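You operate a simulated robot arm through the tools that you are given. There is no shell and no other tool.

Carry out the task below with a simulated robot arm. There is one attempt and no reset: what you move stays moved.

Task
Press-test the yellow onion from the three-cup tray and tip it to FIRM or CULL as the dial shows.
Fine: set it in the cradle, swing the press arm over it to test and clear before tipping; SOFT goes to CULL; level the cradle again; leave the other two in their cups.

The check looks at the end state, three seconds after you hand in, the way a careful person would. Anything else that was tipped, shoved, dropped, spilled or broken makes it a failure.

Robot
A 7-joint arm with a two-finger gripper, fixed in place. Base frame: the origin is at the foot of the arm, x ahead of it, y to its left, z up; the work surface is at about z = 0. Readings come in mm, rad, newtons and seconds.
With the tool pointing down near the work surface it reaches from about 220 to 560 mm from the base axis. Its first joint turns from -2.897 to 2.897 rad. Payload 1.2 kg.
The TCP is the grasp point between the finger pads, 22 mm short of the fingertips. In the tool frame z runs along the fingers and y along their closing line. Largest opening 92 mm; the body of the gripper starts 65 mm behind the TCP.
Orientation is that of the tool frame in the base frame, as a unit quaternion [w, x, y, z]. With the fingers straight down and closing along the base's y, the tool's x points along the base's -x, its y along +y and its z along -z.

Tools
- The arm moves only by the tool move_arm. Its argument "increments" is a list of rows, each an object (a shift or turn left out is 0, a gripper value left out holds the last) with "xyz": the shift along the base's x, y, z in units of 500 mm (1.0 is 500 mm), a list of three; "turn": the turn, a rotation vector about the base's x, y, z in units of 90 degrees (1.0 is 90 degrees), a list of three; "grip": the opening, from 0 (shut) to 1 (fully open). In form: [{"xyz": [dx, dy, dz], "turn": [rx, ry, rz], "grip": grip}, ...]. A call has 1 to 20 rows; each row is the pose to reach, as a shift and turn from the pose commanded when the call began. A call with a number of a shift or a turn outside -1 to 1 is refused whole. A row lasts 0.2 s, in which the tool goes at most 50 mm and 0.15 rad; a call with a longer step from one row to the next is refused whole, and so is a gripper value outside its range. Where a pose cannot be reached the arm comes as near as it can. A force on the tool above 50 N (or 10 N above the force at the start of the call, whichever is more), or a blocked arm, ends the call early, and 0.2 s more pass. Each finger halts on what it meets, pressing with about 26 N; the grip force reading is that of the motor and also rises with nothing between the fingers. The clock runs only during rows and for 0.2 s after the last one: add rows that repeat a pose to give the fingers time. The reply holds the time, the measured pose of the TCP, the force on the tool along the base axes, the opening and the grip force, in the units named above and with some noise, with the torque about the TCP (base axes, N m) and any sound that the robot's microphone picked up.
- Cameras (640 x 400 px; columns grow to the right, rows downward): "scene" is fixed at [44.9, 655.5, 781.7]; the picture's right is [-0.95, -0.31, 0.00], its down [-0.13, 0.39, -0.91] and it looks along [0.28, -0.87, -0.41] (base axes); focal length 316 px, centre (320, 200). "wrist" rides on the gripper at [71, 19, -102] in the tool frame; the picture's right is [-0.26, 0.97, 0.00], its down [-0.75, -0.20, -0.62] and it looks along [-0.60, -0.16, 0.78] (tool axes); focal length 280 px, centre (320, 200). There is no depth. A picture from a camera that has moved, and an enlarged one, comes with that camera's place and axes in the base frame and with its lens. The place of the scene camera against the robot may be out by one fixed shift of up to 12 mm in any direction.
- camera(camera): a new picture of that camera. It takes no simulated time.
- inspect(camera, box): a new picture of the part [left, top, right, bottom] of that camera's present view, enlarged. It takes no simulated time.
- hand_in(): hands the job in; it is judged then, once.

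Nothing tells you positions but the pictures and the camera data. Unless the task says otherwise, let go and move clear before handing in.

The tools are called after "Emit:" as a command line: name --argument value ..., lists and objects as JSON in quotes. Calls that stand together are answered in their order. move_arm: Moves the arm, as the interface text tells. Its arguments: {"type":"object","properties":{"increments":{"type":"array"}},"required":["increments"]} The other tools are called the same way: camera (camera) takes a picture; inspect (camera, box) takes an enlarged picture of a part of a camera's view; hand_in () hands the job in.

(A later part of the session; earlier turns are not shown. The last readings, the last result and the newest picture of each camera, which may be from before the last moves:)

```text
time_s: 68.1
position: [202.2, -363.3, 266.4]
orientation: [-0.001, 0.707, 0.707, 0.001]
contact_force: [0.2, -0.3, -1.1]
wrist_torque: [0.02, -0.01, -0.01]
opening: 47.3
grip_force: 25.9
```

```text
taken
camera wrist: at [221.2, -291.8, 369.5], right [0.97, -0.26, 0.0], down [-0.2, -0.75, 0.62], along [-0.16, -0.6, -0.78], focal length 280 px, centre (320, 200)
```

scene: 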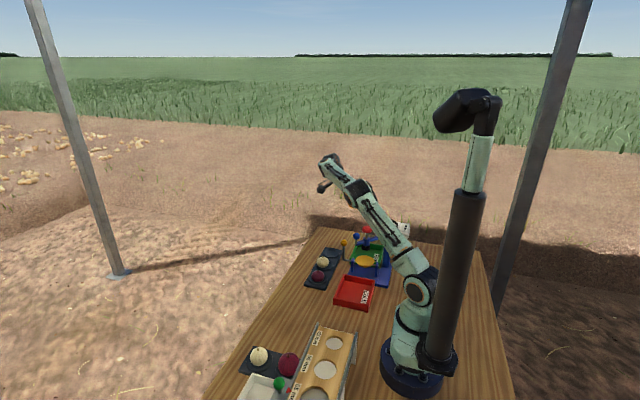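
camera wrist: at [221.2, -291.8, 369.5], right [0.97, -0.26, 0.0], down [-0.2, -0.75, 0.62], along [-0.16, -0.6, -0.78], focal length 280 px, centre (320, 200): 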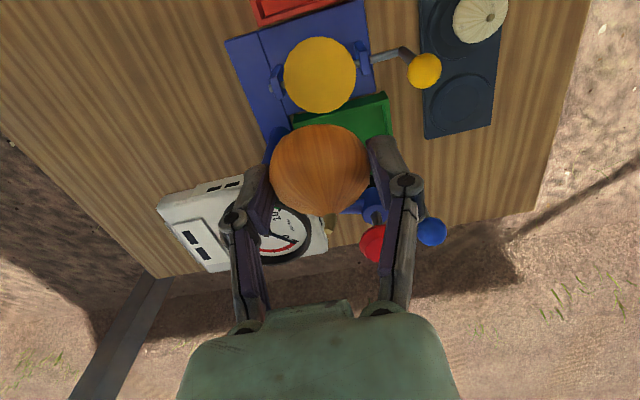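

Emit:
move_arm --increments '[{"xyz": [-0.002, 0, -0.05], "turn": [-0.06, 0, 0]}, {"xyz": [-0.002, 0, -0.11], "turn": [-0.111, 0, 0]}, {"xyz": [-0.002, 0, -0.17], "turn": [-0.111, 0, 0]}, {"xyz": [-0.002, 0, -0.23], "turn": [-0.111, 0, 0]}, {"xyz": [-0.002, 0, -0.275], "turn": [-0.111, 0, 0]}, {"xyz": [-0.002, 0, -0.3], "turn": [-0.111, 0, 0]}, {"xyz": [-0.002, 0, -0.3], "turn": [-0.111, 0, 0]}]'

Emit:
camera --camera "wrist"

Emit:
inspect --camera "scene" --box '[340, 220, 400, 280]'

```text
time_s: 69.7
position: [201.6, -363.9, 116.8]
orientation: [0.061, 0.705, 0.704, -0.061]
contact_force: [-0.4, -0.3, -1.3]
wrist_torque: [0.05, 0.04, 0.03]
opening: 47.6
grip_force: 26.3
```

```text
taken
camera wrist: at [219.8, -276.1, 204.8], right [0.96, -0.26, 0.04], down [-0.2, -0.63, 0.75], along [-0.16, -0.73, -0.67], focal length 280 px, centre (320, 200)
```

wrist: 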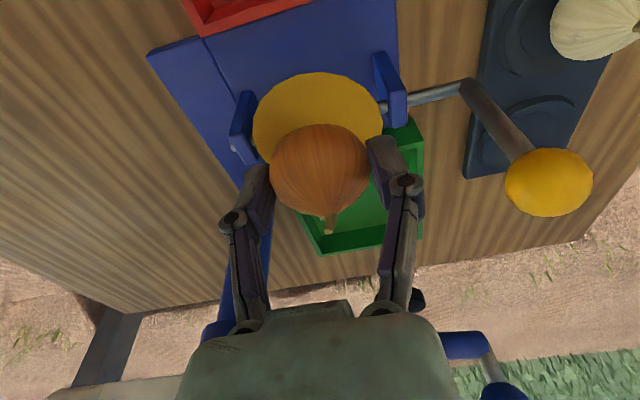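

```text
6.67 times, centred on (370, 250) of scene
camera zoom: at [44.9, 655.5, 781.7], right [-0.95, -0.31, 0.0], down [-0.13, 0.39, -0.91], along [0.28, -0.87, -0.41], focal length 2107 px, centre (-13, -133)
```

zoom: 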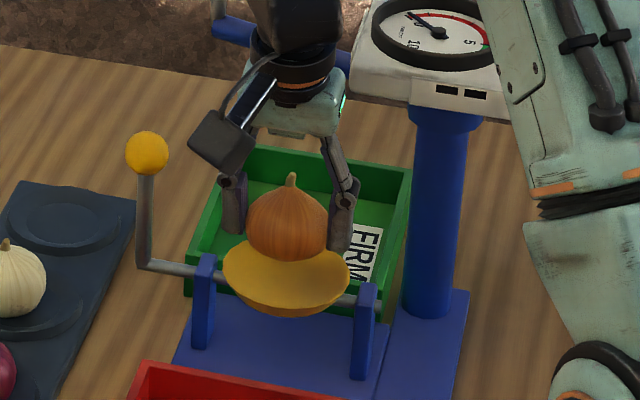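

Emit:
move_arm --increments '[{"xyz": [-0.001, 0.002, -0.01]}, {"xyz": [-0.001, 0.002, -0.02]}, {"xyz": [-0.001, 0.002, -0.026]}, {"xyz": [-0.001, 0.002, -0.026]}]'

Emit:
inspect --camera "scene" --box '[340, 220, 400, 280]'

```text
time_s: 70.7
position: [200.6, -362.3, 106.3]
orientation: [0.061, 0.704, 0.705, -0.061]
contact_force: [0.5, -0.3, -1.1]
wrist_torque: [0.0, 0.0, -0.04]
opening: 47.3
grip_force: 25.7
```

```text
6.67 times, centred on (370, 250) of scene
camera zoom: at [44.9, 655.5, 781.7], right [-0.95, -0.31, 0.0], down [-0.13, 0.39, -0.91], along [0.28, -0.87, -0.41], focal length 2107 px, centre (-13, -133)
```

zoom: 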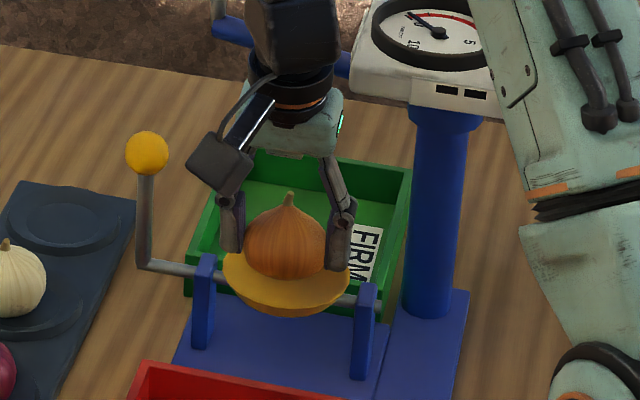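

Emit:
move_arm --increments '[{"xyz": [0, 0, -0.003]}, {"xyz": [0, 0, -0.006]}, {"xyz": [0, 0, -0.006]}]'

```text
time_s: 71.5
position: [199.7, -361.8, 100.8]
orientation: [0.061, 0.705, 0.704, -0.061]
contact_force: [0.7, -0.6, -1.7]
wrist_torque: [-0.03, 0.02, 0.03]
opening: 47.4
grip_force: 25.5
```

Emit:
move_arm --increments '[{"xyz": [0, -0.001, -0.002]}, {"xyz": [0, -0.001, -0.003]}, {"xyz": [0, -0.001, -0.003]}]'

Emit:
inspect --camera "scene" --box '[340, 220, 400, 280]'

```text
time_s: 72.3
position: [199.4, -360.6, 100.9]
orientation: [0.061, 0.705, 0.704, -0.061]
contact_force: [-1.2, 1.2, 4.3]
wrist_torque: [0.01, 0.06, 0.01]
opening: 47.2
grip_force: 26.0
```

```text
6.67 times, centred on (370, 250) of scene
camera zoom: at [44.9, 655.5, 781.7], right [-0.95, -0.31, 0.0], down [-0.13, 0.39, -0.91], along [0.28, -0.87, -0.41], focal length 2107 px, centre (-13, -133)
```

zoom: 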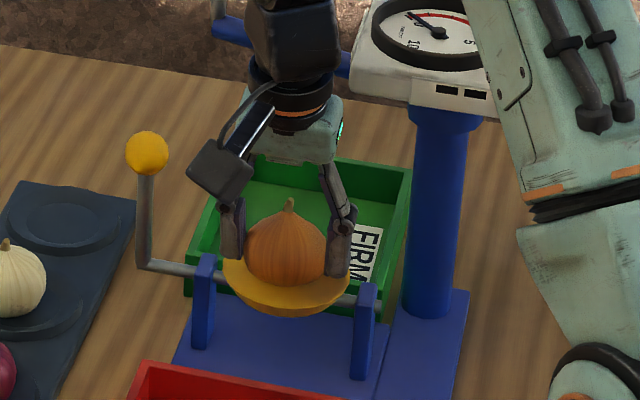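

Light contact (about 4 N) with the cradle still level. Releasing gently.

Emit:
move_arm --increments '[{"xyz": [0, 0, 0.0005], "grip": 0.51}, {"xyz": [0, 0, 0.0005], "grip": 0.54}, {"xyz": [0, 0, 0.0005], "grip": 0.57}, {"xyz": [0, 0, 0.0005], "grip": 0.6}, {"xyz": [0, 0, 0.0005], "grip": 0.6}]'

Emit:
inspect --camera "scene" --box '[340, 220, 400, 280]'

Emit:
camera --camera "wrist"

```text
time_s: 73.5
position: [200.4, -362.6, 100.4]
orientation: [0.061, 0.705, 0.704, -0.061]
contact_force: [-0.8, 0.6, 0.1]
wrist_torque: [0.0, -0.03, -0.01]
opening: 54.9
grip_force: 0.0
```

```text
6.67 times, centred on (370, 250) of scene
camera zoom: at [44.9, 655.5, 781.7], right [-0.95, -0.31, 0.0], down [-0.13, 0.39, -0.91], along [0.28, -0.87, -0.41], focal length 2107 px, centre (-13, -133)
```

zoom: 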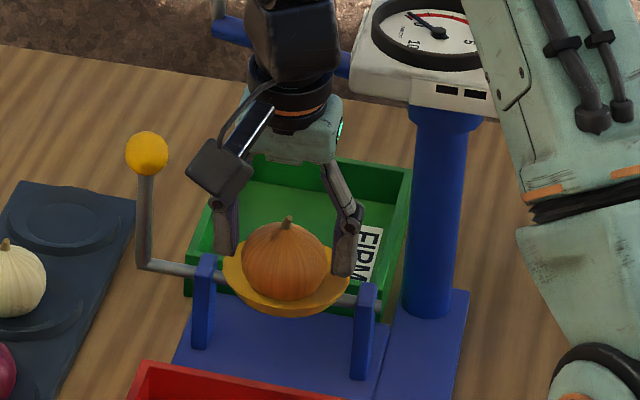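

```text
taken
camera wrist: at [219.9, -274.6, 188.7], right [0.96, -0.26, 0.04], down [-0.2, -0.63, 0.75], along [-0.16, -0.73, -0.67], focal length 280 px, centre (320, 200)
```

wrist: 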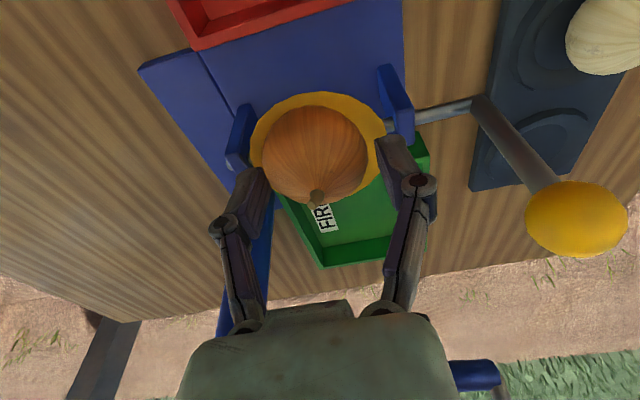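

The onion settled in the bowl and the cradle stays level. Opening a bit more and withdrawing straight up along the tool axis.

Emit:
move_arm --increments '[{"xyz": [0.001, 0, 0.001], "grip": 0.64}, {"xyz": [0.001, 0, 0.001], "grip": 0.68}, {"xyz": [0.001, 0.003, 0.016], "grip": 0.68}, {"xyz": [0.001, 0.009, 0.05], "grip": 0.68}, {"xyz": [0.001, 0.018, 0.1], "grip": 0.68}, {"xyz": [0.001, 0.03, 0.17], "grip": 0.68}, {"xyz": [0.001, 0.045, 0.25], "grip": 0.68}, {"xyz": [0.001, 0.06, 0.33], "grip": 0.68}, {"xyz": [0.001, 0.06, 0.33], "grip": 0.68}]'

Emit:
inspect --camera "scene" --box '[320, 190, 420, 280]'

Emit:
camera --camera "wrist"

```text
time_s: 75.5
position: [203.5, -331.3, 263.3]
orientation: [0.061, 0.704, 0.705, -0.061]
contact_force: [-0.9, -1.1, -0.6]
wrist_torque: [0.04, 0.0, 0.01]
opening: 62.5
grip_force: 0.0
```

```text
4.44 times, centred on (370, 235) of scene
camera zoom: at [44.9, 655.5, 781.7], right [-0.95, -0.31, 0.0], down [-0.13, 0.39, -0.91], along [0.28, -0.87, -0.41], focal length 1404 px, centre (98, 44)
```

zoom: 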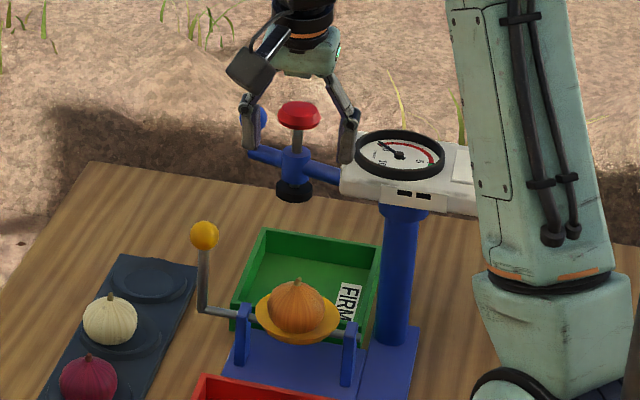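

```text
taken
camera wrist: at [222.3, -243.8, 352.7], right [0.96, -0.26, 0.04], down [-0.2, -0.63, 0.75], along [-0.16, -0.73, -0.67], focal length 280 px, centre (320, 200)
```

wrist: 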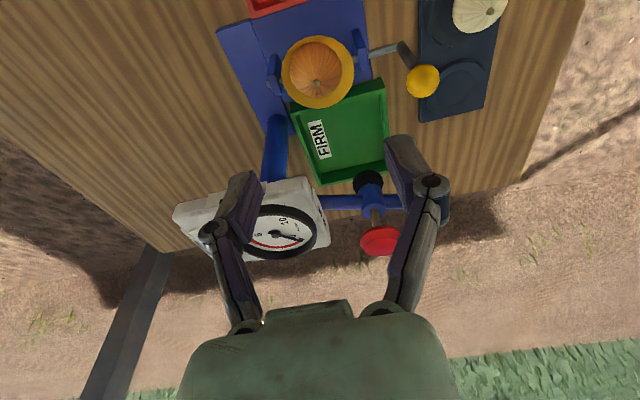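

The onion is seated, cradle level. Now I swing the press arm over it: going behind the blue knob (about 270, -490, 187).

Emit:
move_arm --increments '[{"xyz": [0.03, -0.03, 0], "turn": [-0.03, 0, 0], "grip": 0.4}, {"xyz": [0.06, -0.08, 0], "turn": [-0.06, 0, 0], "grip": 0.2}, {"xyz": [0.09, -0.14, -0.01], "turn": [-0.111, 0, 0], "grip": 0}, {"xyz": [0.11, -0.2, -0.02], "turn": [-0.111, 0, 0]}, {"xyz": [0.115, -0.27, -0.03], "turn": [-0.111, 0, 0]}, {"xyz": [0.112, -0.34, -0.04], "turn": [-0.111, 0, 0]}, {"xyz": [0.11, -0.39, -0.05], "turn": [-0.111, 0, 0]}, {"xyz": [0.11, -0.39, -0.05], "turn": [-0.111, 0, 0]}]'

Emit:
camera --camera "wrist"

Emit:
inspect --camera "scene" --box '[320, 190, 420, 280]'

```text
time_s: 77.3
position: [257.0, -526.5, 238.1]
orientation: [0.122, 0.697, 0.696, -0.122]
contact_force: [-0.1, -0.1, -0.1]
wrist_torque: [0.02, 0.01, 0.03]
opening: 0.0
grip_force: 26.4
```

```text
taken
camera wrist: at [276.3, -425.0, 310.9], right [0.96, -0.25, 0.09], down [-0.2, -0.5, 0.84], along [-0.16, -0.83, -0.53], focal length 280 px, centre (320, 200)
```

wrist: 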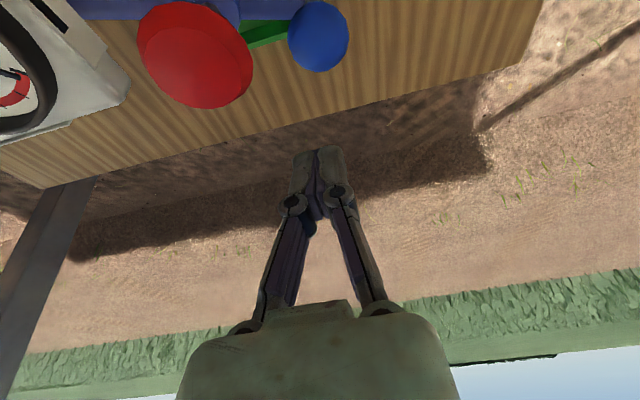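

```text
4.44 times, centred on (370, 235) of scene
camera zoom: at [44.9, 655.5, 781.7], right [-0.95, -0.31, 0.0], down [-0.13, 0.39, -0.91], along [0.28, -0.87, -0.41], focal length 1404 px, centre (98, 44)
```

zoom: 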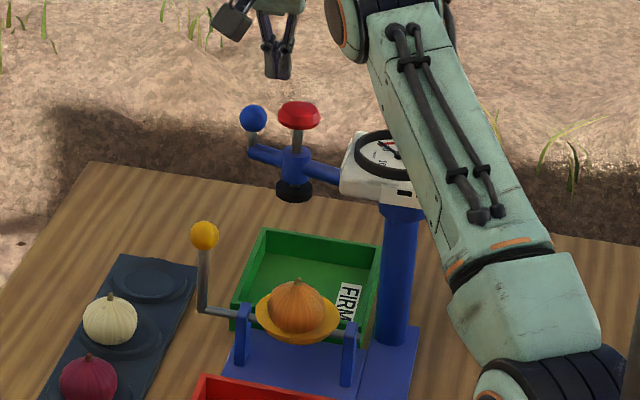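

Emit:
move_arm --increments '[{"xyz": [0, 0, -0.05]}, {"xyz": [0, 0, -0.096]}, {"xyz": [0.01, 0.026, -0.096]}, {"xyz": [0.019, 0.045, -0.096]}, {"xyz": [0.027, 0.065, -0.096]}, {"xyz": [0.033, 0.086, -0.096]}, {"xyz": [0.038, 0.107, -0.096]}, {"xyz": [0.041, 0.127, -0.096]}, {"xyz": [0.043, 0.148, -0.096]}, {"xyz": [0.043, 0.168, -0.096]}, {"xyz": [0.043, 0.188, -0.096]}, {"xyz": [0.04, 0.208, -0.096]}, {"xyz": [0.037, 0.228, -0.096]}, {"xyz": [0.032, 0.247, -0.096]}, {"xyz": [0.026, 0.266, -0.096]}, {"xyz": [0.018, 0.284, -0.096]}, {"xyz": [0.018, 0.284, -0.096]}]'

Emit:
camera --camera "wrist"

Emit:
inspect --camera "scene" --box '[320, 190, 420, 280]'

```text
time_s: 80.9
position: [264.6, -385.0, 193.5]
orientation: [0.122, 0.697, 0.696, -0.122]
contact_force: [0.1, 0.4, -0.4]
wrist_torque: [-0.03, -0.04, -0.01]
opening: 0.1
grip_force: 27.5
```

```text
taken
camera wrist: at [284.0, -283.5, 265.1], right [0.96, -0.25, 0.09], down [-0.2, -0.5, 0.84], along [-0.16, -0.83, -0.53], focal length 280 px, centre (320, 200)
```

wrist: 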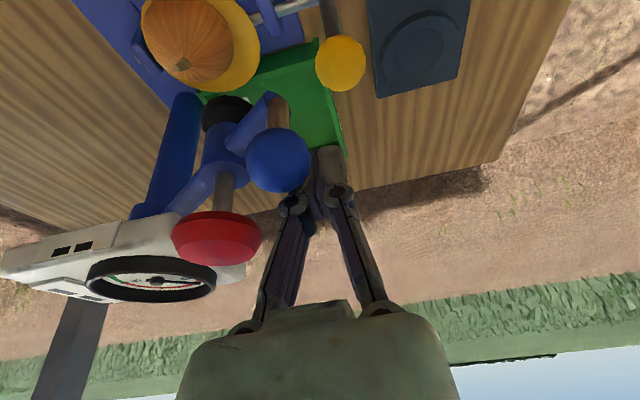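

```text
4.44 times, centred on (370, 235) of scene
camera zoom: at [44.9, 655.5, 781.7], right [-0.95, -0.31, 0.0], down [-0.13, 0.39, -0.91], along [0.28, -0.87, -0.41], focal length 1404 px, centre (98, 44)
```

zoom: 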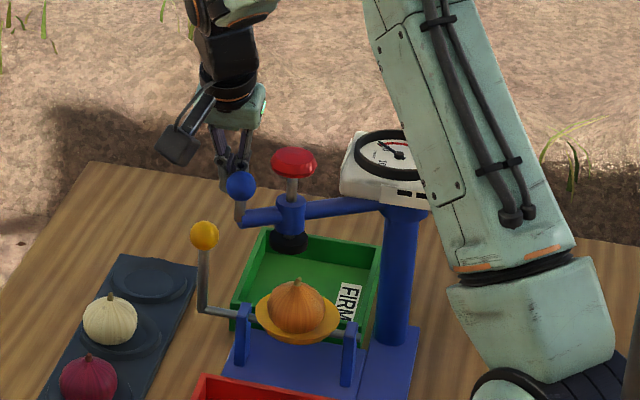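

Emit:
move_arm --increments '[{"xyz": [-0.005, 0.009, 0]}, {"xyz": [-0.01, 0.018, 0]}, {"xyz": [-0.015, 0.026, 0]}, {"xyz": [-0.015, 0.026, 0]}]'

Emit:
camera --camera "wrist"

Emit:
inspect --camera "scene" --box '[320, 190, 420, 280]'

```text
time_s: 81.9
position: [257.2, -372.9, 193.4]
orientation: [0.123, 0.697, 0.696, -0.122]
contact_force: [-0.4, 0.0, 0.9]
wrist_torque: [0.0, 0.0, 0.02]
opening: 0.0
grip_force: 28.7
```

```text
taken
camera wrist: at [276.4, -271.0, 265.1], right [0.96, -0.25, 0.09], down [-0.2, -0.5, 0.84], along [-0.16, -0.83, -0.53], focal length 280 px, centre (320, 200)
```

wrist: 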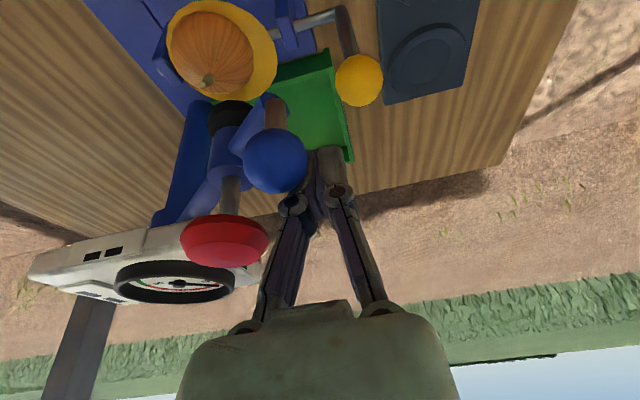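

```text
4.44 times, centred on (370, 235) of scene
camera zoom: at [44.9, 655.5, 781.7], right [-0.95, -0.31, 0.0], down [-0.13, 0.39, -0.91], along [0.28, -0.87, -0.41], focal length 1404 px, centre (98, 44)
```

zoom: 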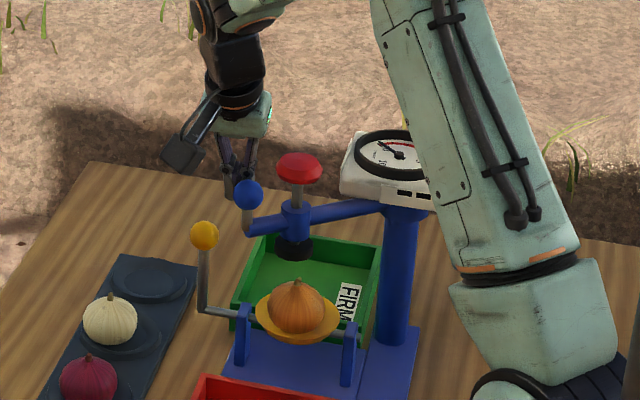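

Emit:
move_arm --increments '[{"xyz": [-0.005, 0.009, 0]}, {"xyz": [-0.009, 0.016, 0]}, {"xyz": [-0.013, 0.023, 0]}, {"xyz": [-0.013, 0.023, 0]}]'

Emit:
camera --camera "wrist"

Emit:
inspect --camera "scene" --box '[320, 190, 420, 280]'

```text
time_s: 82.9
position: [251.5, -361.3, 192.2]
orientation: [0.122, 0.696, 0.697, -0.122]
contact_force: [-0.5, 0.3, -0.2]
wrist_torque: [0.0, 0.04, -0.02]
opening: 0.1
grip_force: 27.1
```

```text
taken
camera wrist: at [269.8, -259.7, 264.6], right [0.96, -0.25, 0.09], down [-0.2, -0.5, 0.84], along [-0.16, -0.83, -0.53], focal length 280 px, centre (320, 200)
```

wrist: 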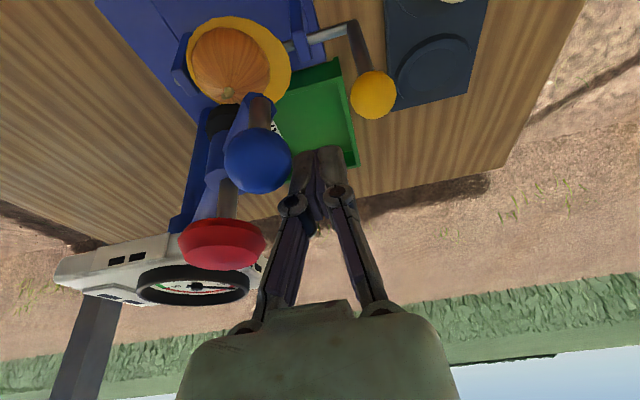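

```text
4.44 times, centred on (370, 235) of scene
camera zoom: at [44.9, 655.5, 781.7], right [-0.95, -0.31, 0.0], down [-0.13, 0.39, -0.91], along [0.28, -0.87, -0.41], focal length 1404 px, centre (98, 44)
```

zoom: 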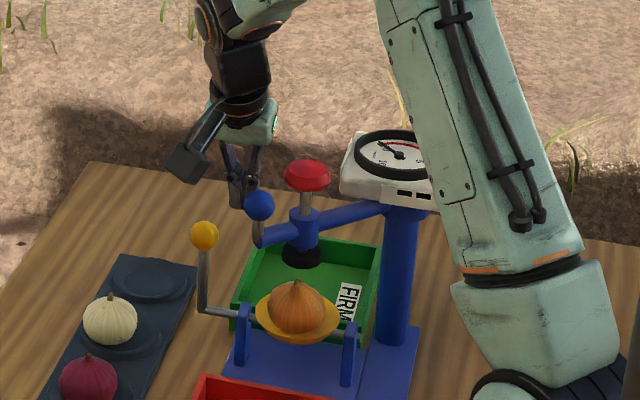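

The press arm is at its stop right over the onion. Now I retreat the pusher and go above the red button.

Emit:
move_arm --increments '[{"xyz": [0.014, -0.014, 0]}, {"xyz": [0.014, -0.014, 0.07]}, {"xyz": [0.014, -0.014, 0.15]}, {"xyz": [0, -0.014, 0.21], "turn": [0.06, 0, 0]}, {"xyz": [-0.03, -0.014, 0.21], "turn": [0.12, 0, 0]}, {"xyz": [-0.06, -0.014, 0.21], "turn": [0.18, 0, 0]}, {"xyz": [-0.097, -0.014, 0.21], "turn": [0.222, 0, 0]}, {"xyz": [-0.097, -0.014, 0.21], "turn": [0.222, 0, 0]}]'

Emit:
camera --camera "wrist"

Emit:
inspect --camera "scene" --box '[320, 190, 420, 280]'

```text
time_s: 84.7
position: [203.3, -368.4, 295.4]
orientation: [-0.001, 0.707, 0.707, 0.001]
contact_force: [0.7, 0.0, -0.7]
wrist_torque: [0.0, 0.0, 0.01]
opening: 0.0
grip_force: 27.5
```

```text
taken
camera wrist: at [221.6, -296.9, 398.7], right [0.96, -0.26, 0.0], down [-0.2, -0.75, 0.62], along [-0.16, -0.6, -0.78], focal length 280 px, centre (320, 200)
```

wrist: 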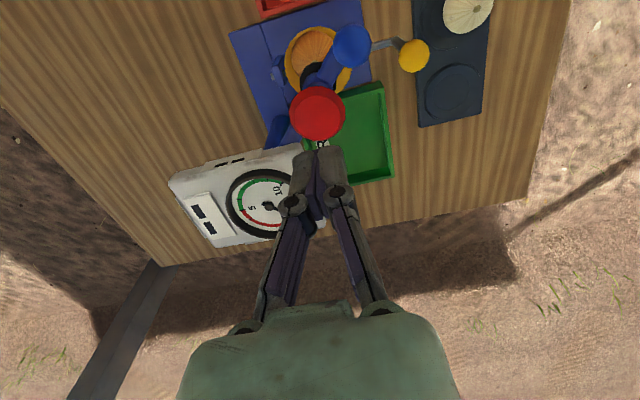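

```text
4.44 times, centred on (370, 235) of scene
camera zoom: at [44.9, 655.5, 781.7], right [-0.95, -0.31, 0.0], down [-0.13, 0.39, -0.91], along [0.28, -0.87, -0.41], focal length 1404 px, centre (98, 44)
```

zoom: 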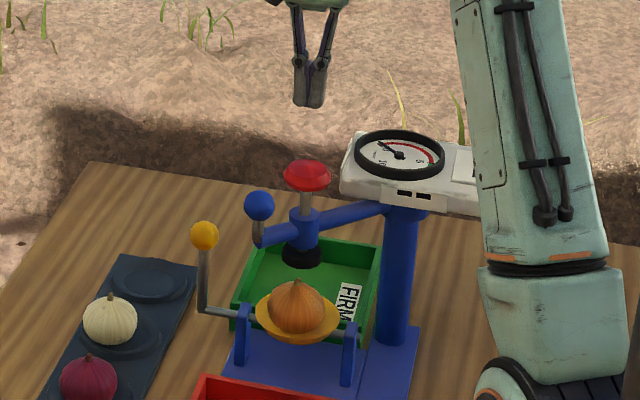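

Button centre at (201, -367). Descending onto it and pressing in small steps while watching the dial.

Emit:
move_arm --increments '[{"xyz": [-0.005, 0.003, -0.05]}, {"xyz": [-0.005, 0.003, -0.09]}, {"xyz": [-0.005, 0.003, -0.106]}, {"xyz": [-0.005, 0.003, -0.112]}, {"xyz": [-0.005, 0.003, -0.118]}, {"xyz": [-0.005, 0.003, -0.118]}]'

Emit:
inspect --camera "scene" --box '[340, 200, 420, 270]'

```text
time_s: 86.1
position: [200.8, -367.7, 237.9]
orientation: [-0.001, 0.707, 0.707, 0.0]
contact_force: [0.0, 1.0, -0.3]
wrist_torque: [0.0, 0.01, -0.01]
opening: 0.2
grip_force: 27.5
```

```text
5.71 times, centred on (380, 235) of scene
camera zoom: at [44.9, 655.5, 781.7], right [-0.95, -0.31, 0.0], down [-0.13, 0.39, -0.91], along [0.28, -0.87, -0.41], focal length 1806 px, centre (-23, 0)
```

zoom: 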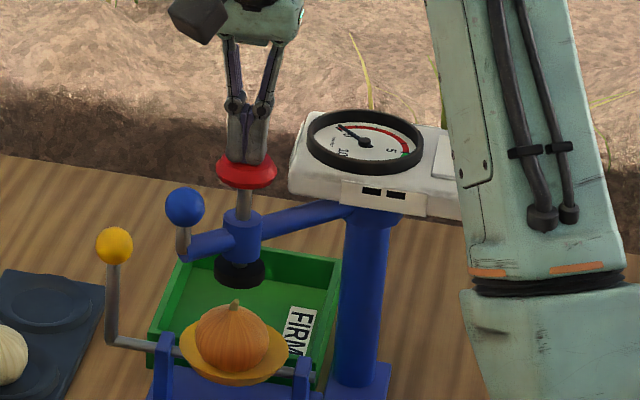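

Emit:
move_arm --increments '[{"xyz": [0, 0.001, -0.006]}, {"xyz": [0, 0.001, -0.012]}, {"xyz": [0, 0.001, -0.018]}, {"xyz": [0, 0.001, -0.018]}]'

Emit:
inspect --camera "scene" --box '[340, 200, 420, 270]'

```text
time_s: 87.1
position: [200.7, -365.7, 229.1]
orientation: [-0.001, 0.707, 0.707, 0.0]
contact_force: [-0.6, -0.3, 1.0]
wrist_torque: [-0.01, -0.01, 0.02]
opening: 6.0
grip_force: 28.0
```

```text
5.71 times, centred on (380, 235) of scene
camera zoom: at [44.9, 655.5, 781.7], right [-0.95, -0.31, 0.0], down [-0.13, 0.39, -0.91], along [0.28, -0.87, -0.41], focal length 1806 px, centre (-23, 0)
```

zoom: 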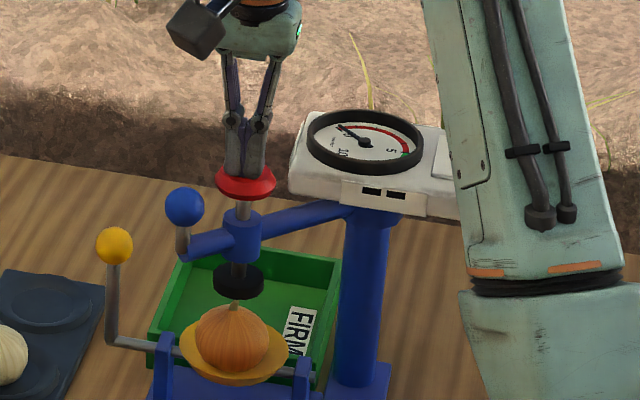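

Emit:
move_arm --increments '[{"xyz": [0, 0, -0.006]}, {"xyz": [0, 0, -0.012]}, {"xyz": [0, 0, -0.016]}, {"xyz": [0, 0, -0.016]}]'

Emit:
inspect --camera "scene" --box '[340, 200, 420, 270]'

```text
time_s: 88.1
position: [199.9, -365.6, 220.8]
orientation: [0.0, 0.707, 0.707, 0.001]
contact_force: [1.3, -0.4, 0.4]
wrist_torque: [0.0, -0.02, 0.0]
opening: 5.9
grip_force: 28.0
```

```text
5.71 times, centred on (380, 235) of scene
camera zoom: at [44.9, 655.5, 781.7], right [-0.95, -0.31, 0.0], down [-0.13, 0.39, -0.91], along [0.28, -0.87, -0.41], focal length 1806 px, centre (-23, 0)
```

zoom: 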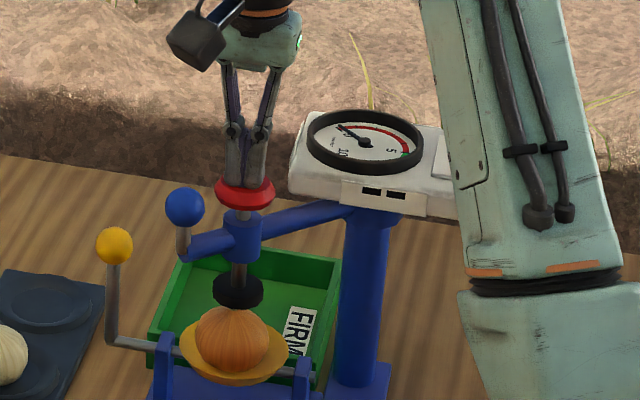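

Emit:
move_arm --increments '[{"xyz": [0, 0, -0.004]}, {"xyz": [0, 0, -0.008]}, {"xyz": [0, 0, -0.008]}]'

Emit:
inspect --camera "scene" --box '[340, 200, 420, 270]'

```text
time_s: 88.8
position: [201.7, -366.6, 222.3]
orientation: [0.004, 0.707, 0.707, -0.001]
contact_force: [-2.8, 4.3, 12.7]
wrist_torque: [0.14, 0.06, -0.01]
opening: 6.1
grip_force: 28.2
stopped in row 3: the force on the tool passed its limit at 53 N (the readings are from after the stop); the commanded pose is now the measured one
```

```text
5.71 times, centred on (380, 235) of scene
camera zoom: at [44.9, 655.5, 781.7], right [-0.95, -0.31, 0.0], down [-0.13, 0.39, -0.91], along [0.28, -0.87, -0.41], focal length 1806 px, centre (-23, 0)
```

zoom: 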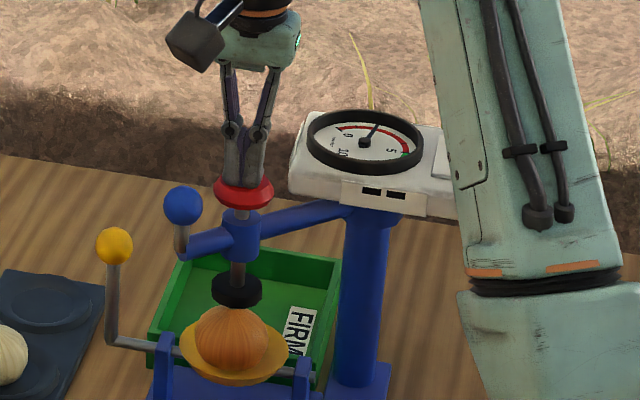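

The dial has moved. Reading it closely.

Emit:
inspect --camera "scene" --box '[376, 214, 400, 230]'

Emit:
camera --camera "wrist"

Emit:
inspect --camera "scene" --box '[345, 235, 395, 275]'

```text
16.00 times, centred on (388, 222) of scene
camera zoom: at [44.9, 655.5, 781.7], right [-0.95, -0.31, 0.0], down [-0.13, 0.39, -0.91], along [0.28, -0.87, -0.41], focal length 5056 px, centre (-768, -152)
```

zoom: 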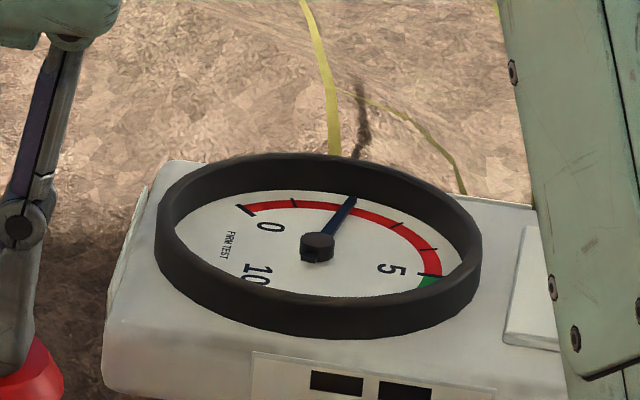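

```text
taken
camera wrist: at [219.9, -295.0, 323.1], right [0.96, -0.26, 0.0], down [-0.21, -0.75, 0.63], along [-0.16, -0.61, -0.78], focal length 280 px, centre (320, 200)
```

wrist: 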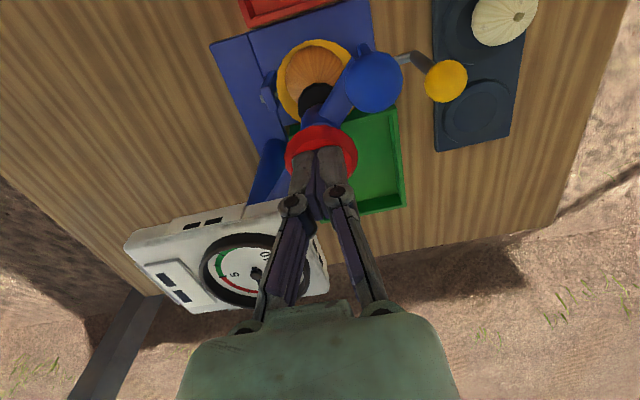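

```text
10.00 times, centred on (370, 255) of scene
camera zoom: at [44.9, 655.5, 781.7], right [-0.95, -0.31, 0.0], down [-0.13, 0.39, -0.91], along [0.28, -0.87, -0.41], focal length 3160 px, centre (-180, -350)
```

zoom: 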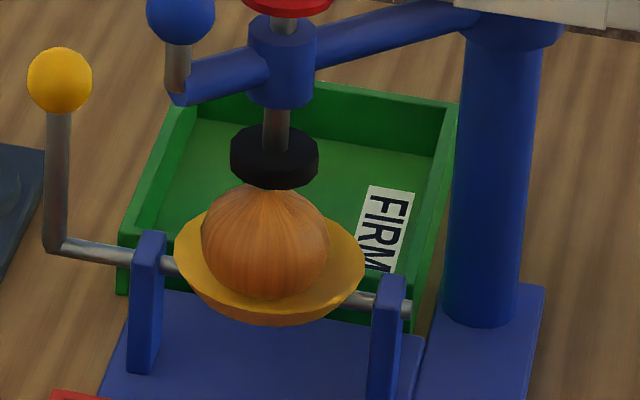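

The needle reads a little above 2 (red zone). I'll hold the press a moment to see whether it settles.

Emit:
move_arm --increments '[{"xyz": [0, 0, 0]}, {"xyz": [0, 0, 0]}, {"xyz": [0, 0, 0]}, {"xyz": [0, 0, 0]}]'

Emit:
inspect --camera "scene" --box '[376, 214, 400, 230]'

Emit:
inspect --camera "scene" --box '[340, 200, 420, 270]'

```text
time_s: 89.8
position: [201.6, -366.6, 219.6]
orientation: [0.003, 0.708, 0.706, -0.001]
contact_force: [-1.2, 4.7, 22.6]
wrist_torque: [0.14, 0.07, 0.08]
opening: 5.9
grip_force: 27.6
```

```text
16.00 times, centred on (388, 222) of scene
camera zoom: at [44.9, 655.5, 781.7], right [-0.95, -0.31, 0.0], down [-0.13, 0.39, -0.91], along [0.28, -0.87, -0.41], focal length 5056 px, centre (-768, -152)
```

zoom: 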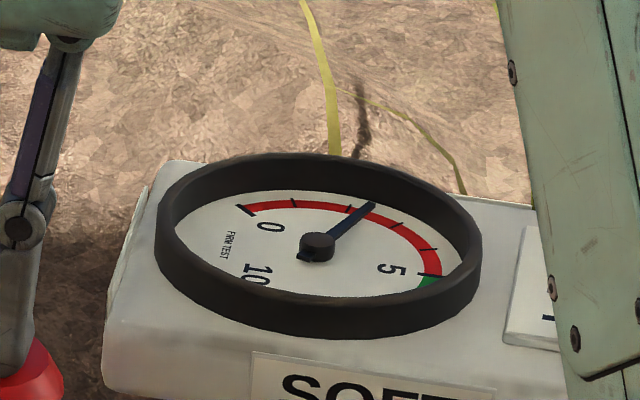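

```text
5.71 times, centred on (380, 235) of scene
camera zoom: at [44.9, 655.5, 781.7], right [-0.95, -0.31, 0.0], down [-0.13, 0.39, -0.91], along [0.28, -0.87, -0.41], focal length 1806 px, centre (-23, 0)
```

zoom: 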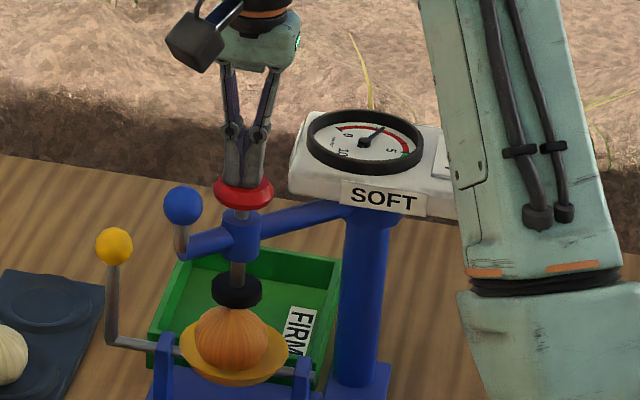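

The display window settled on SOFT (dial about 2.6), so it goes to CULL (red bin). Releasing the press and rising.

Emit:
move_arm --increments '[{"xyz": [0, 0, 0.006], "grip": 0.12}, {"xyz": [0, 0, 0.016], "grip": 0.15}, {"xyz": [0, 0, 0.03], "grip": 0.15}, {"xyz": [0, 0, 0.05], "grip": 0.15}, {"xyz": [0, 0, 0.09], "grip": 0.15}, {"xyz": [0, 0, 0.15], "grip": 0.1}, {"xyz": [0, 0, 0.15], "grip": 0}]'

Emit:
inspect --camera "scene" --box '[320, 190, 420, 280]'

Emit:
camera --camera "wrist"

```text
time_s: 91.4
position: [202.1, -366.7, 295.5]
orientation: [0.001, 0.708, 0.706, -0.001]
contact_force: [-0.1, 0.7, 1.1]
wrist_torque: [-0.02, -0.04, 0.02]
opening: 0.2
grip_force: 26.2
```

```text
4.44 times, centred on (370, 235) of scene
camera zoom: at [44.9, 655.5, 781.7], right [-0.95, -0.31, 0.0], down [-0.13, 0.39, -0.91], along [0.28, -0.87, -0.41], focal length 1404 px, centre (98, 44)
```

zoom: 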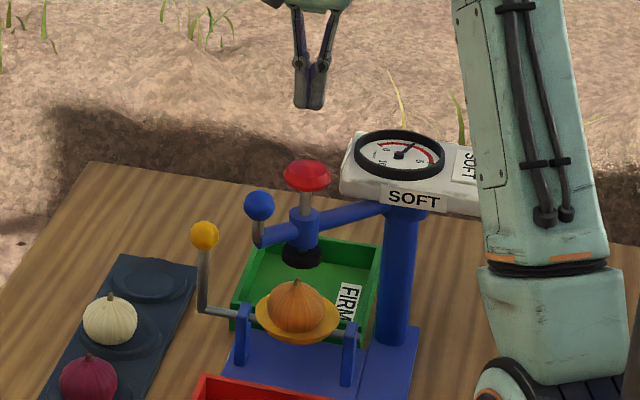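

```text
taken
camera wrist: at [220.7, -295.1, 397.5], right [0.96, -0.26, 0.0], down [-0.21, -0.75, 0.63], along [-0.16, -0.61, -0.78], focal length 280 px, centre (320, 200)
```

wrist: 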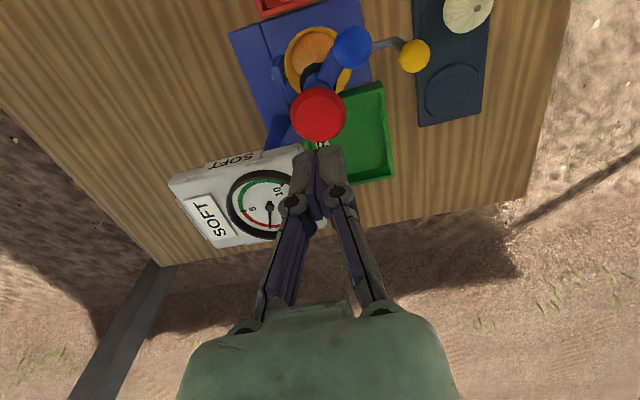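

SOFT is latched on the display and the plunger is up. Next I swing the press arm clear: positioning on the base side of the blue knob.

Emit:
move_arm --increments '[{"xyz": [0, 0.06, 0], "turn": [-0.06, 0, 0]}, {"xyz": [0, 0.115, -0.03], "turn": [-0.12, 0, 0]}, {"xyz": [0.002, 0.118, -0.1], "turn": [-0.18, 0, 0]}, {"xyz": [0.002, 0.118, -0.18], "turn": [-0.222, 0, 0]}, {"xyz": [0.002, 0.118, -0.21], "turn": [-0.222, 0, 0]}, {"xyz": [0.002, 0.118, -0.21], "turn": [-0.222, 0, 0]}]'

Emit:
camera --camera "wrist"

Emit:
inspect --camera "scene" --box '[320, 190, 420, 280]'

```text
time_s: 92.8
position: [203.1, -308.4, 190.5]
orientation: [0.124, 0.697, 0.695, -0.124]
contact_force: [0.3, 0.1, -0.5]
wrist_torque: [0.0, 0.02, 0.01]
opening: 0.1
grip_force: 26.1
```

```text
taken
camera wrist: at [220.7, -206.1, 261.4], right [0.96, -0.25, 0.09], down [-0.21, -0.49, 0.85], along [-0.16, -0.84, -0.52], focal length 280 px, centre (320, 200)
```

wrist: 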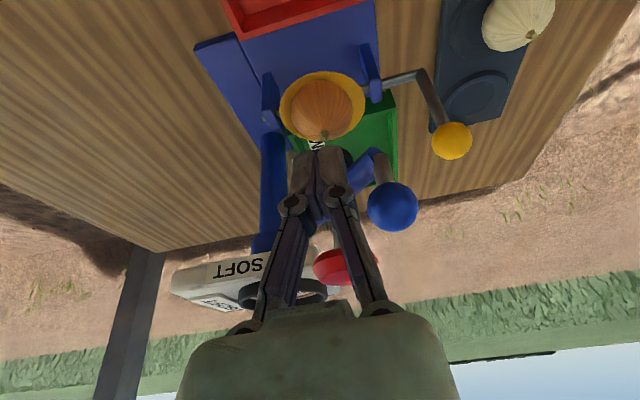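

```text
4.44 times, centred on (370, 235) of scene
camera zoom: at [44.9, 655.5, 781.7], right [-0.95, -0.31, 0.0], down [-0.13, 0.39, -0.91], along [0.28, -0.87, -0.41], focal length 1404 px, centre (98, 44)
```

zoom: 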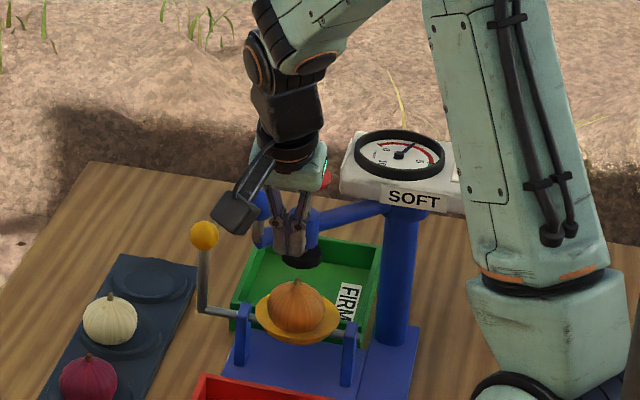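

Emit:
move_arm --increments '[{"xyz": [0.018, -0.018, 0]}, {"xyz": [0.036, -0.032, 0]}, {"xyz": [0.053, -0.045, 0]}, {"xyz": [0.068, -0.06, 0]}, {"xyz": [0.083, -0.076, 0]}, {"xyz": [0.095, -0.093, 0]}, {"xyz": [0.108, -0.11, 0]}, {"xyz": [0.117, -0.129, 0]}, {"xyz": [0.127, -0.148, 0]}, {"xyz": [0.134, -0.168, 0]}, {"xyz": [0.141, -0.188, 0]}, {"xyz": [0.145, -0.209, 0]}, {"xyz": [0.149, -0.229, 0]}, {"xyz": [0.149, -0.229, 0]}]'

Emit:
camera --camera "wrist"

Emit:
inspect --camera "scene" --box '[320, 190, 420, 280]'

```text
time_s: 95.8
position: [277.3, -421.6, 191.0]
orientation: [0.126, 0.696, 0.696, -0.123]
contact_force: [-0.7, -0.1, -0.6]
wrist_torque: [-0.01, -0.01, -0.01]
opening: 0.1
grip_force: 28.0
```

```text
taken
camera wrist: at [295.5, -320.1, 261.9], right [0.96, -0.25, 0.09], down [-0.21, -0.49, 0.85], along [-0.16, -0.84, -0.53], focal length 280 px, centre (320, 200)
```

wrist: 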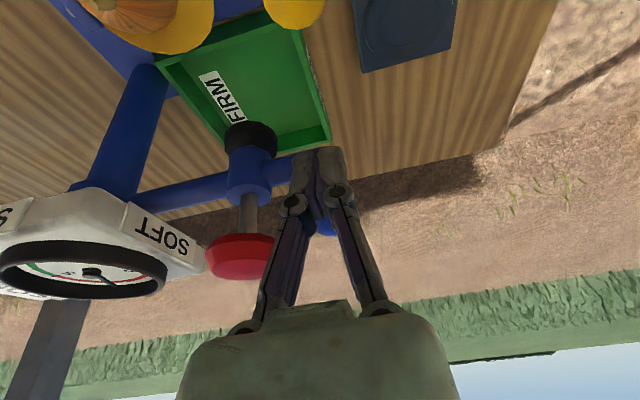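

```text
4.44 times, centred on (370, 235) of scene
camera zoom: at [44.9, 655.5, 781.7], right [-0.95, -0.31, 0.0], down [-0.13, 0.39, -0.91], along [0.28, -0.87, -0.41], focal length 1404 px, centre (98, 44)
```

zoom: 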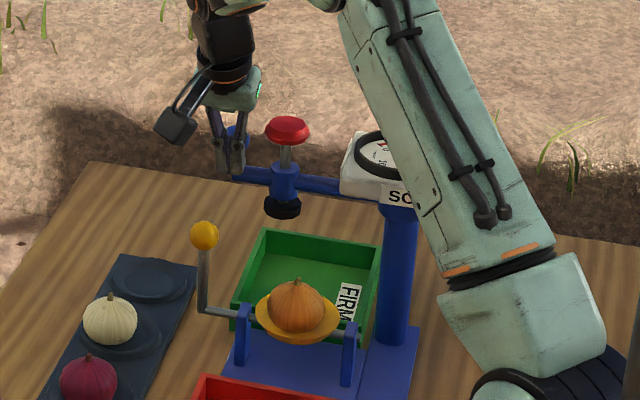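

Emit:
move_arm --increments '[{"xyz": [0.001, -0.02, 0]}, {"xyz": [0.003, -0.041, 0]}, {"xyz": [0.001, -0.061, 0]}, {"xyz": [0, -0.081, 0]}, {"xyz": [-0.004, -0.101, 0]}, {"xyz": [-0.009, -0.121, 0]}, {"xyz": [-0.015, -0.14, 0]}, {"xyz": [-0.023, -0.159, 0]}, {"xyz": [-0.032, -0.177, 0]}, {"xyz": [-0.042, -0.195, 0]}, {"xyz": [-0.042, -0.195, 0]}]'

Emit:
camera --camera "wrist"

Emit:
inspect --camera "scene" --box '[350, 200, 420, 250]'

```text
time_s: 98.2
position: [255.3, -519.2, 190.6]
orientation: [0.125, 0.697, 0.695, -0.123]
contact_force: [0.2, -0.7, 0.5]
wrist_torque: [0.0, 0.0, 0.01]
opening: 0.2
grip_force: 28.2
```

```text
taken
camera wrist: at [274.4, -418.3, 261.4], right [0.96, -0.25, 0.09], down [-0.21, -0.49, 0.85], along [-0.16, -0.84, -0.53], focal length 280 px, centre (320, 200)
```

wrist: 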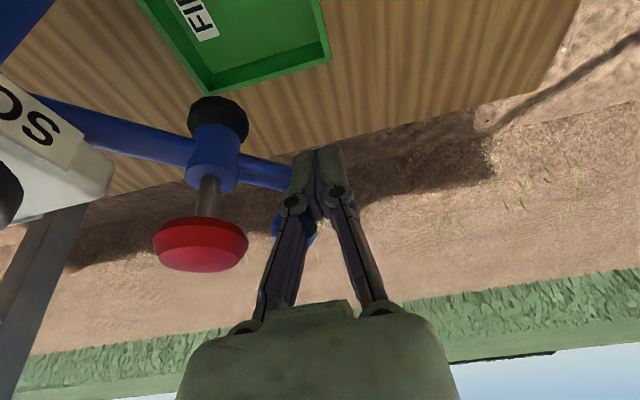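

```text
8.00 times, centred on (385, 225) of scene
camera zoom: at [44.9, 655.5, 781.7], right [-0.95, -0.31, 0.0], down [-0.13, 0.39, -0.91], along [0.28, -0.87, -0.41], focal length 2528 px, centre (-200, 0)
```

zoom: 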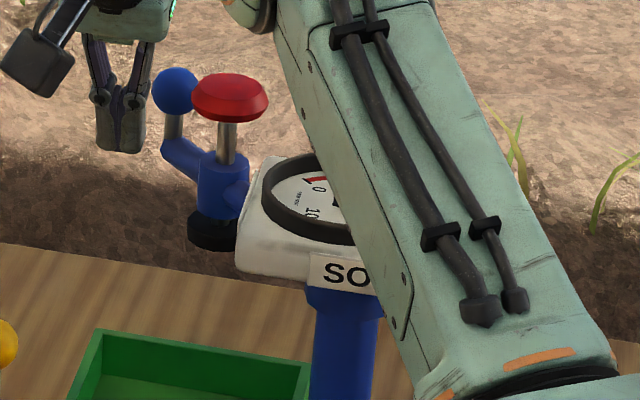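

The press arm is back exactly in its parked spot, display reads SOFT. Next I go behind the yellow crank knob to tip the cradle toward CULL (+y).

Emit:
move_arm --increments '[{"xyz": [0.02, 0.02, 0]}, {"xyz": [0.035, 0.05, 0.03]}, {"xyz": [0.05, 0.1, 0.07], "turn": [0.05, 0, 0]}, {"xyz": [0.06, 0.16, 0.07], "turn": [0.111, 0, 0]}, {"xyz": [0.06, 0.21, 0.02], "turn": [0.111, 0, 0]}, {"xyz": [0.06, 0.216, -0.04], "turn": [0.111, 0, 0]}, {"xyz": [0.06, 0.216, -0.092], "turn": [0.111, 0, 0]}, {"xyz": [0.06, 0.216, -0.092], "turn": [0.111, 0, 0]}]'

Emit:
camera --camera "wrist"

Emit:
inspect --camera "scene" --box '[320, 200, 420, 290]'

```text
time_s: 100.0
position: [286.5, -411.9, 143.6]
orientation: [0.064, 0.705, 0.704, -0.062]
contact_force: [-0.1, -0.1, 0.4]
wrist_torque: [0.0, -0.02, 0.01]
opening: 0.1
grip_force: 28.1
```

```text
taken
camera wrist: at [304.1, -323.4, 230.6], right [0.96, -0.26, 0.05], down [-0.21, -0.63, 0.75], along [-0.16, -0.73, -0.66], focal length 280 px, centre (320, 200)
```

wrist: 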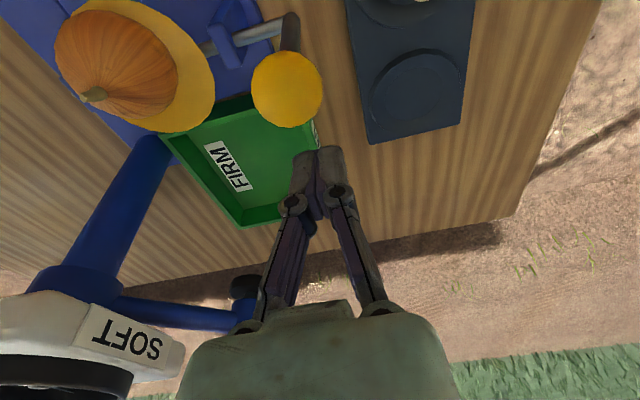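

```text
4.44 times, centred on (370, 245) of scene
camera zoom: at [44.9, 655.5, 781.7], right [-0.95, -0.31, 0.0], down [-0.13, 0.39, -0.91], along [0.28, -0.87, -0.41], focal length 1404 px, centre (98, 0)
```

zoom: 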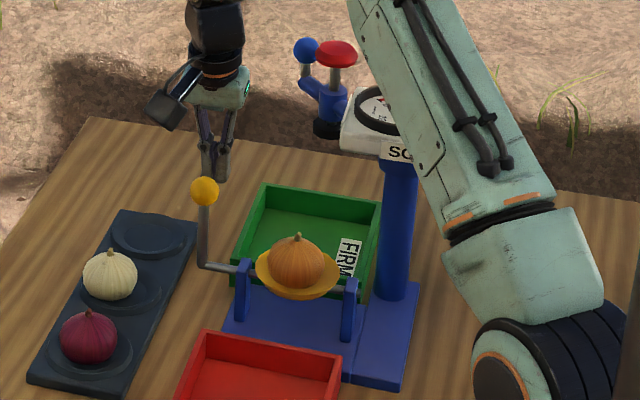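

Emit:
move_arm --increments '[{"xyz": [-0.005, 0.028, 0]}, {"xyz": [-0.005, 0.044, 0]}, {"xyz": [-0.005, 0.058, 0]}, {"xyz": [-0.005, 0.072, -0.001]}, {"xyz": [-0.005, 0.086, -0.005]}, {"xyz": [-0.005, 0.099, -0.009]}, {"xyz": [-0.005, 0.099, -0.009]}]'

Emit:
camera --camera "wrist"

Emit:
inspect --camera "scene" --box '[320, 210, 420, 300]'

```text
time_s: 101.6
position: [284.2, -361.5, 139.6]
orientation: [0.063, 0.705, 0.703, -0.062]
contact_force: [-0.5, 0.3, 1.4]
wrist_torque: [0.0, 0.03, -0.01]
opening: 0.0
grip_force: 28.1
```

```text
taken
camera wrist: at [302.2, -273.7, 228.0], right [0.96, -0.26, 0.05], down [-0.21, -0.63, 0.75], along [-0.16, -0.73, -0.66], focal length 280 px, centre (320, 200)
```

wrist: 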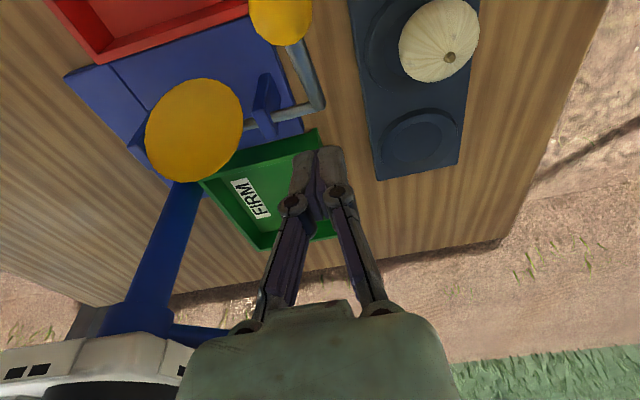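

```text
4.44 times, centred on (370, 255) of scene
camera zoom: at [44.9, 655.5, 781.7], right [-0.95, -0.31, 0.0], down [-0.13, 0.39, -0.91], along [0.28, -0.87, -0.41], focal length 1404 px, centre (98, -44)
```

zoom: 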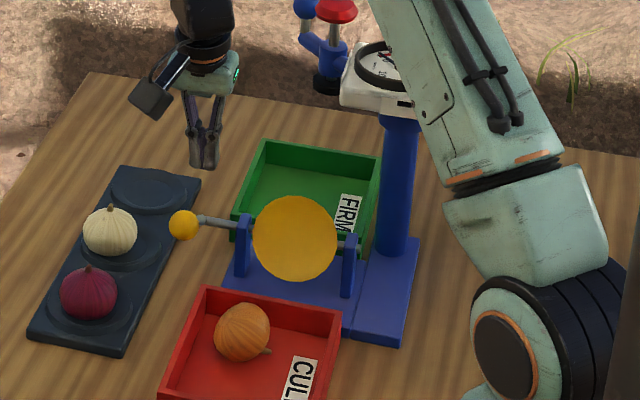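

The onion rolled into the red CULL bin. Now I'll re-level the cradle by pushing the knob back from the +y side.

Emit:
move_arm --increments '[{"xyz": [0, -0.01, 0.03]}, {"xyz": [0, 0.02, 0.09]}, {"xyz": [0, 0.09, 0.1]}, {"xyz": [0, 0.16, 0.1]}, {"xyz": [0, 0.2, 0.08]}, {"xyz": [0, 0.2, 0.0]}, {"xyz": [0, 0.2, -0.073]}, {"xyz": [0, 0.2, -0.073]}]'

Emit:
camera --camera "wrist"

Emit:
inspect --camera "scene" --box '[320, 210, 420, 300]'

```text
time_s: 103.4
position: [281.7, -261.7, 103.6]
orientation: [0.063, 0.705, 0.704, -0.062]
contact_force: [0.4, -0.4, 0.0]
wrist_torque: [-0.01, 0.0, 0.01]
opening: 0.0
grip_force: 28.2
```

```text
taken
camera wrist: at [301.1, -173.1, 190.9], right [0.96, -0.26, 0.05], down [-0.21, -0.63, 0.75], along [-0.16, -0.73, -0.66], focal length 280 px, centre (320, 200)
```

wrist: 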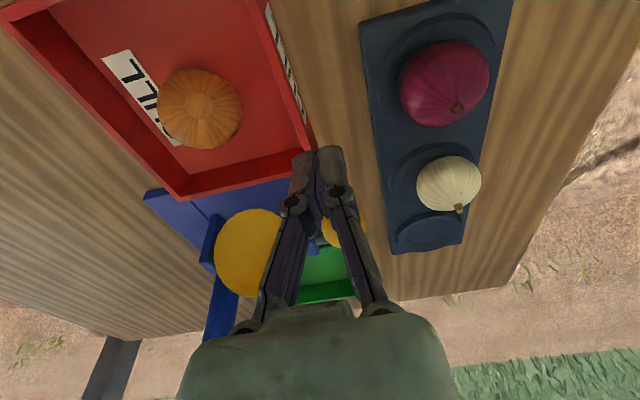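

```text
4.44 times, centred on (370, 255) of scene
camera zoom: at [44.9, 655.5, 781.7], right [-0.95, -0.31, 0.0], down [-0.13, 0.39, -0.91], along [0.28, -0.87, -0.41], focal length 1404 px, centre (98, -44)
```

zoom: 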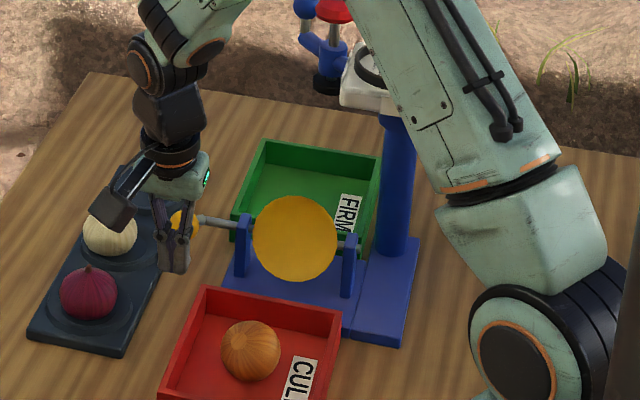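

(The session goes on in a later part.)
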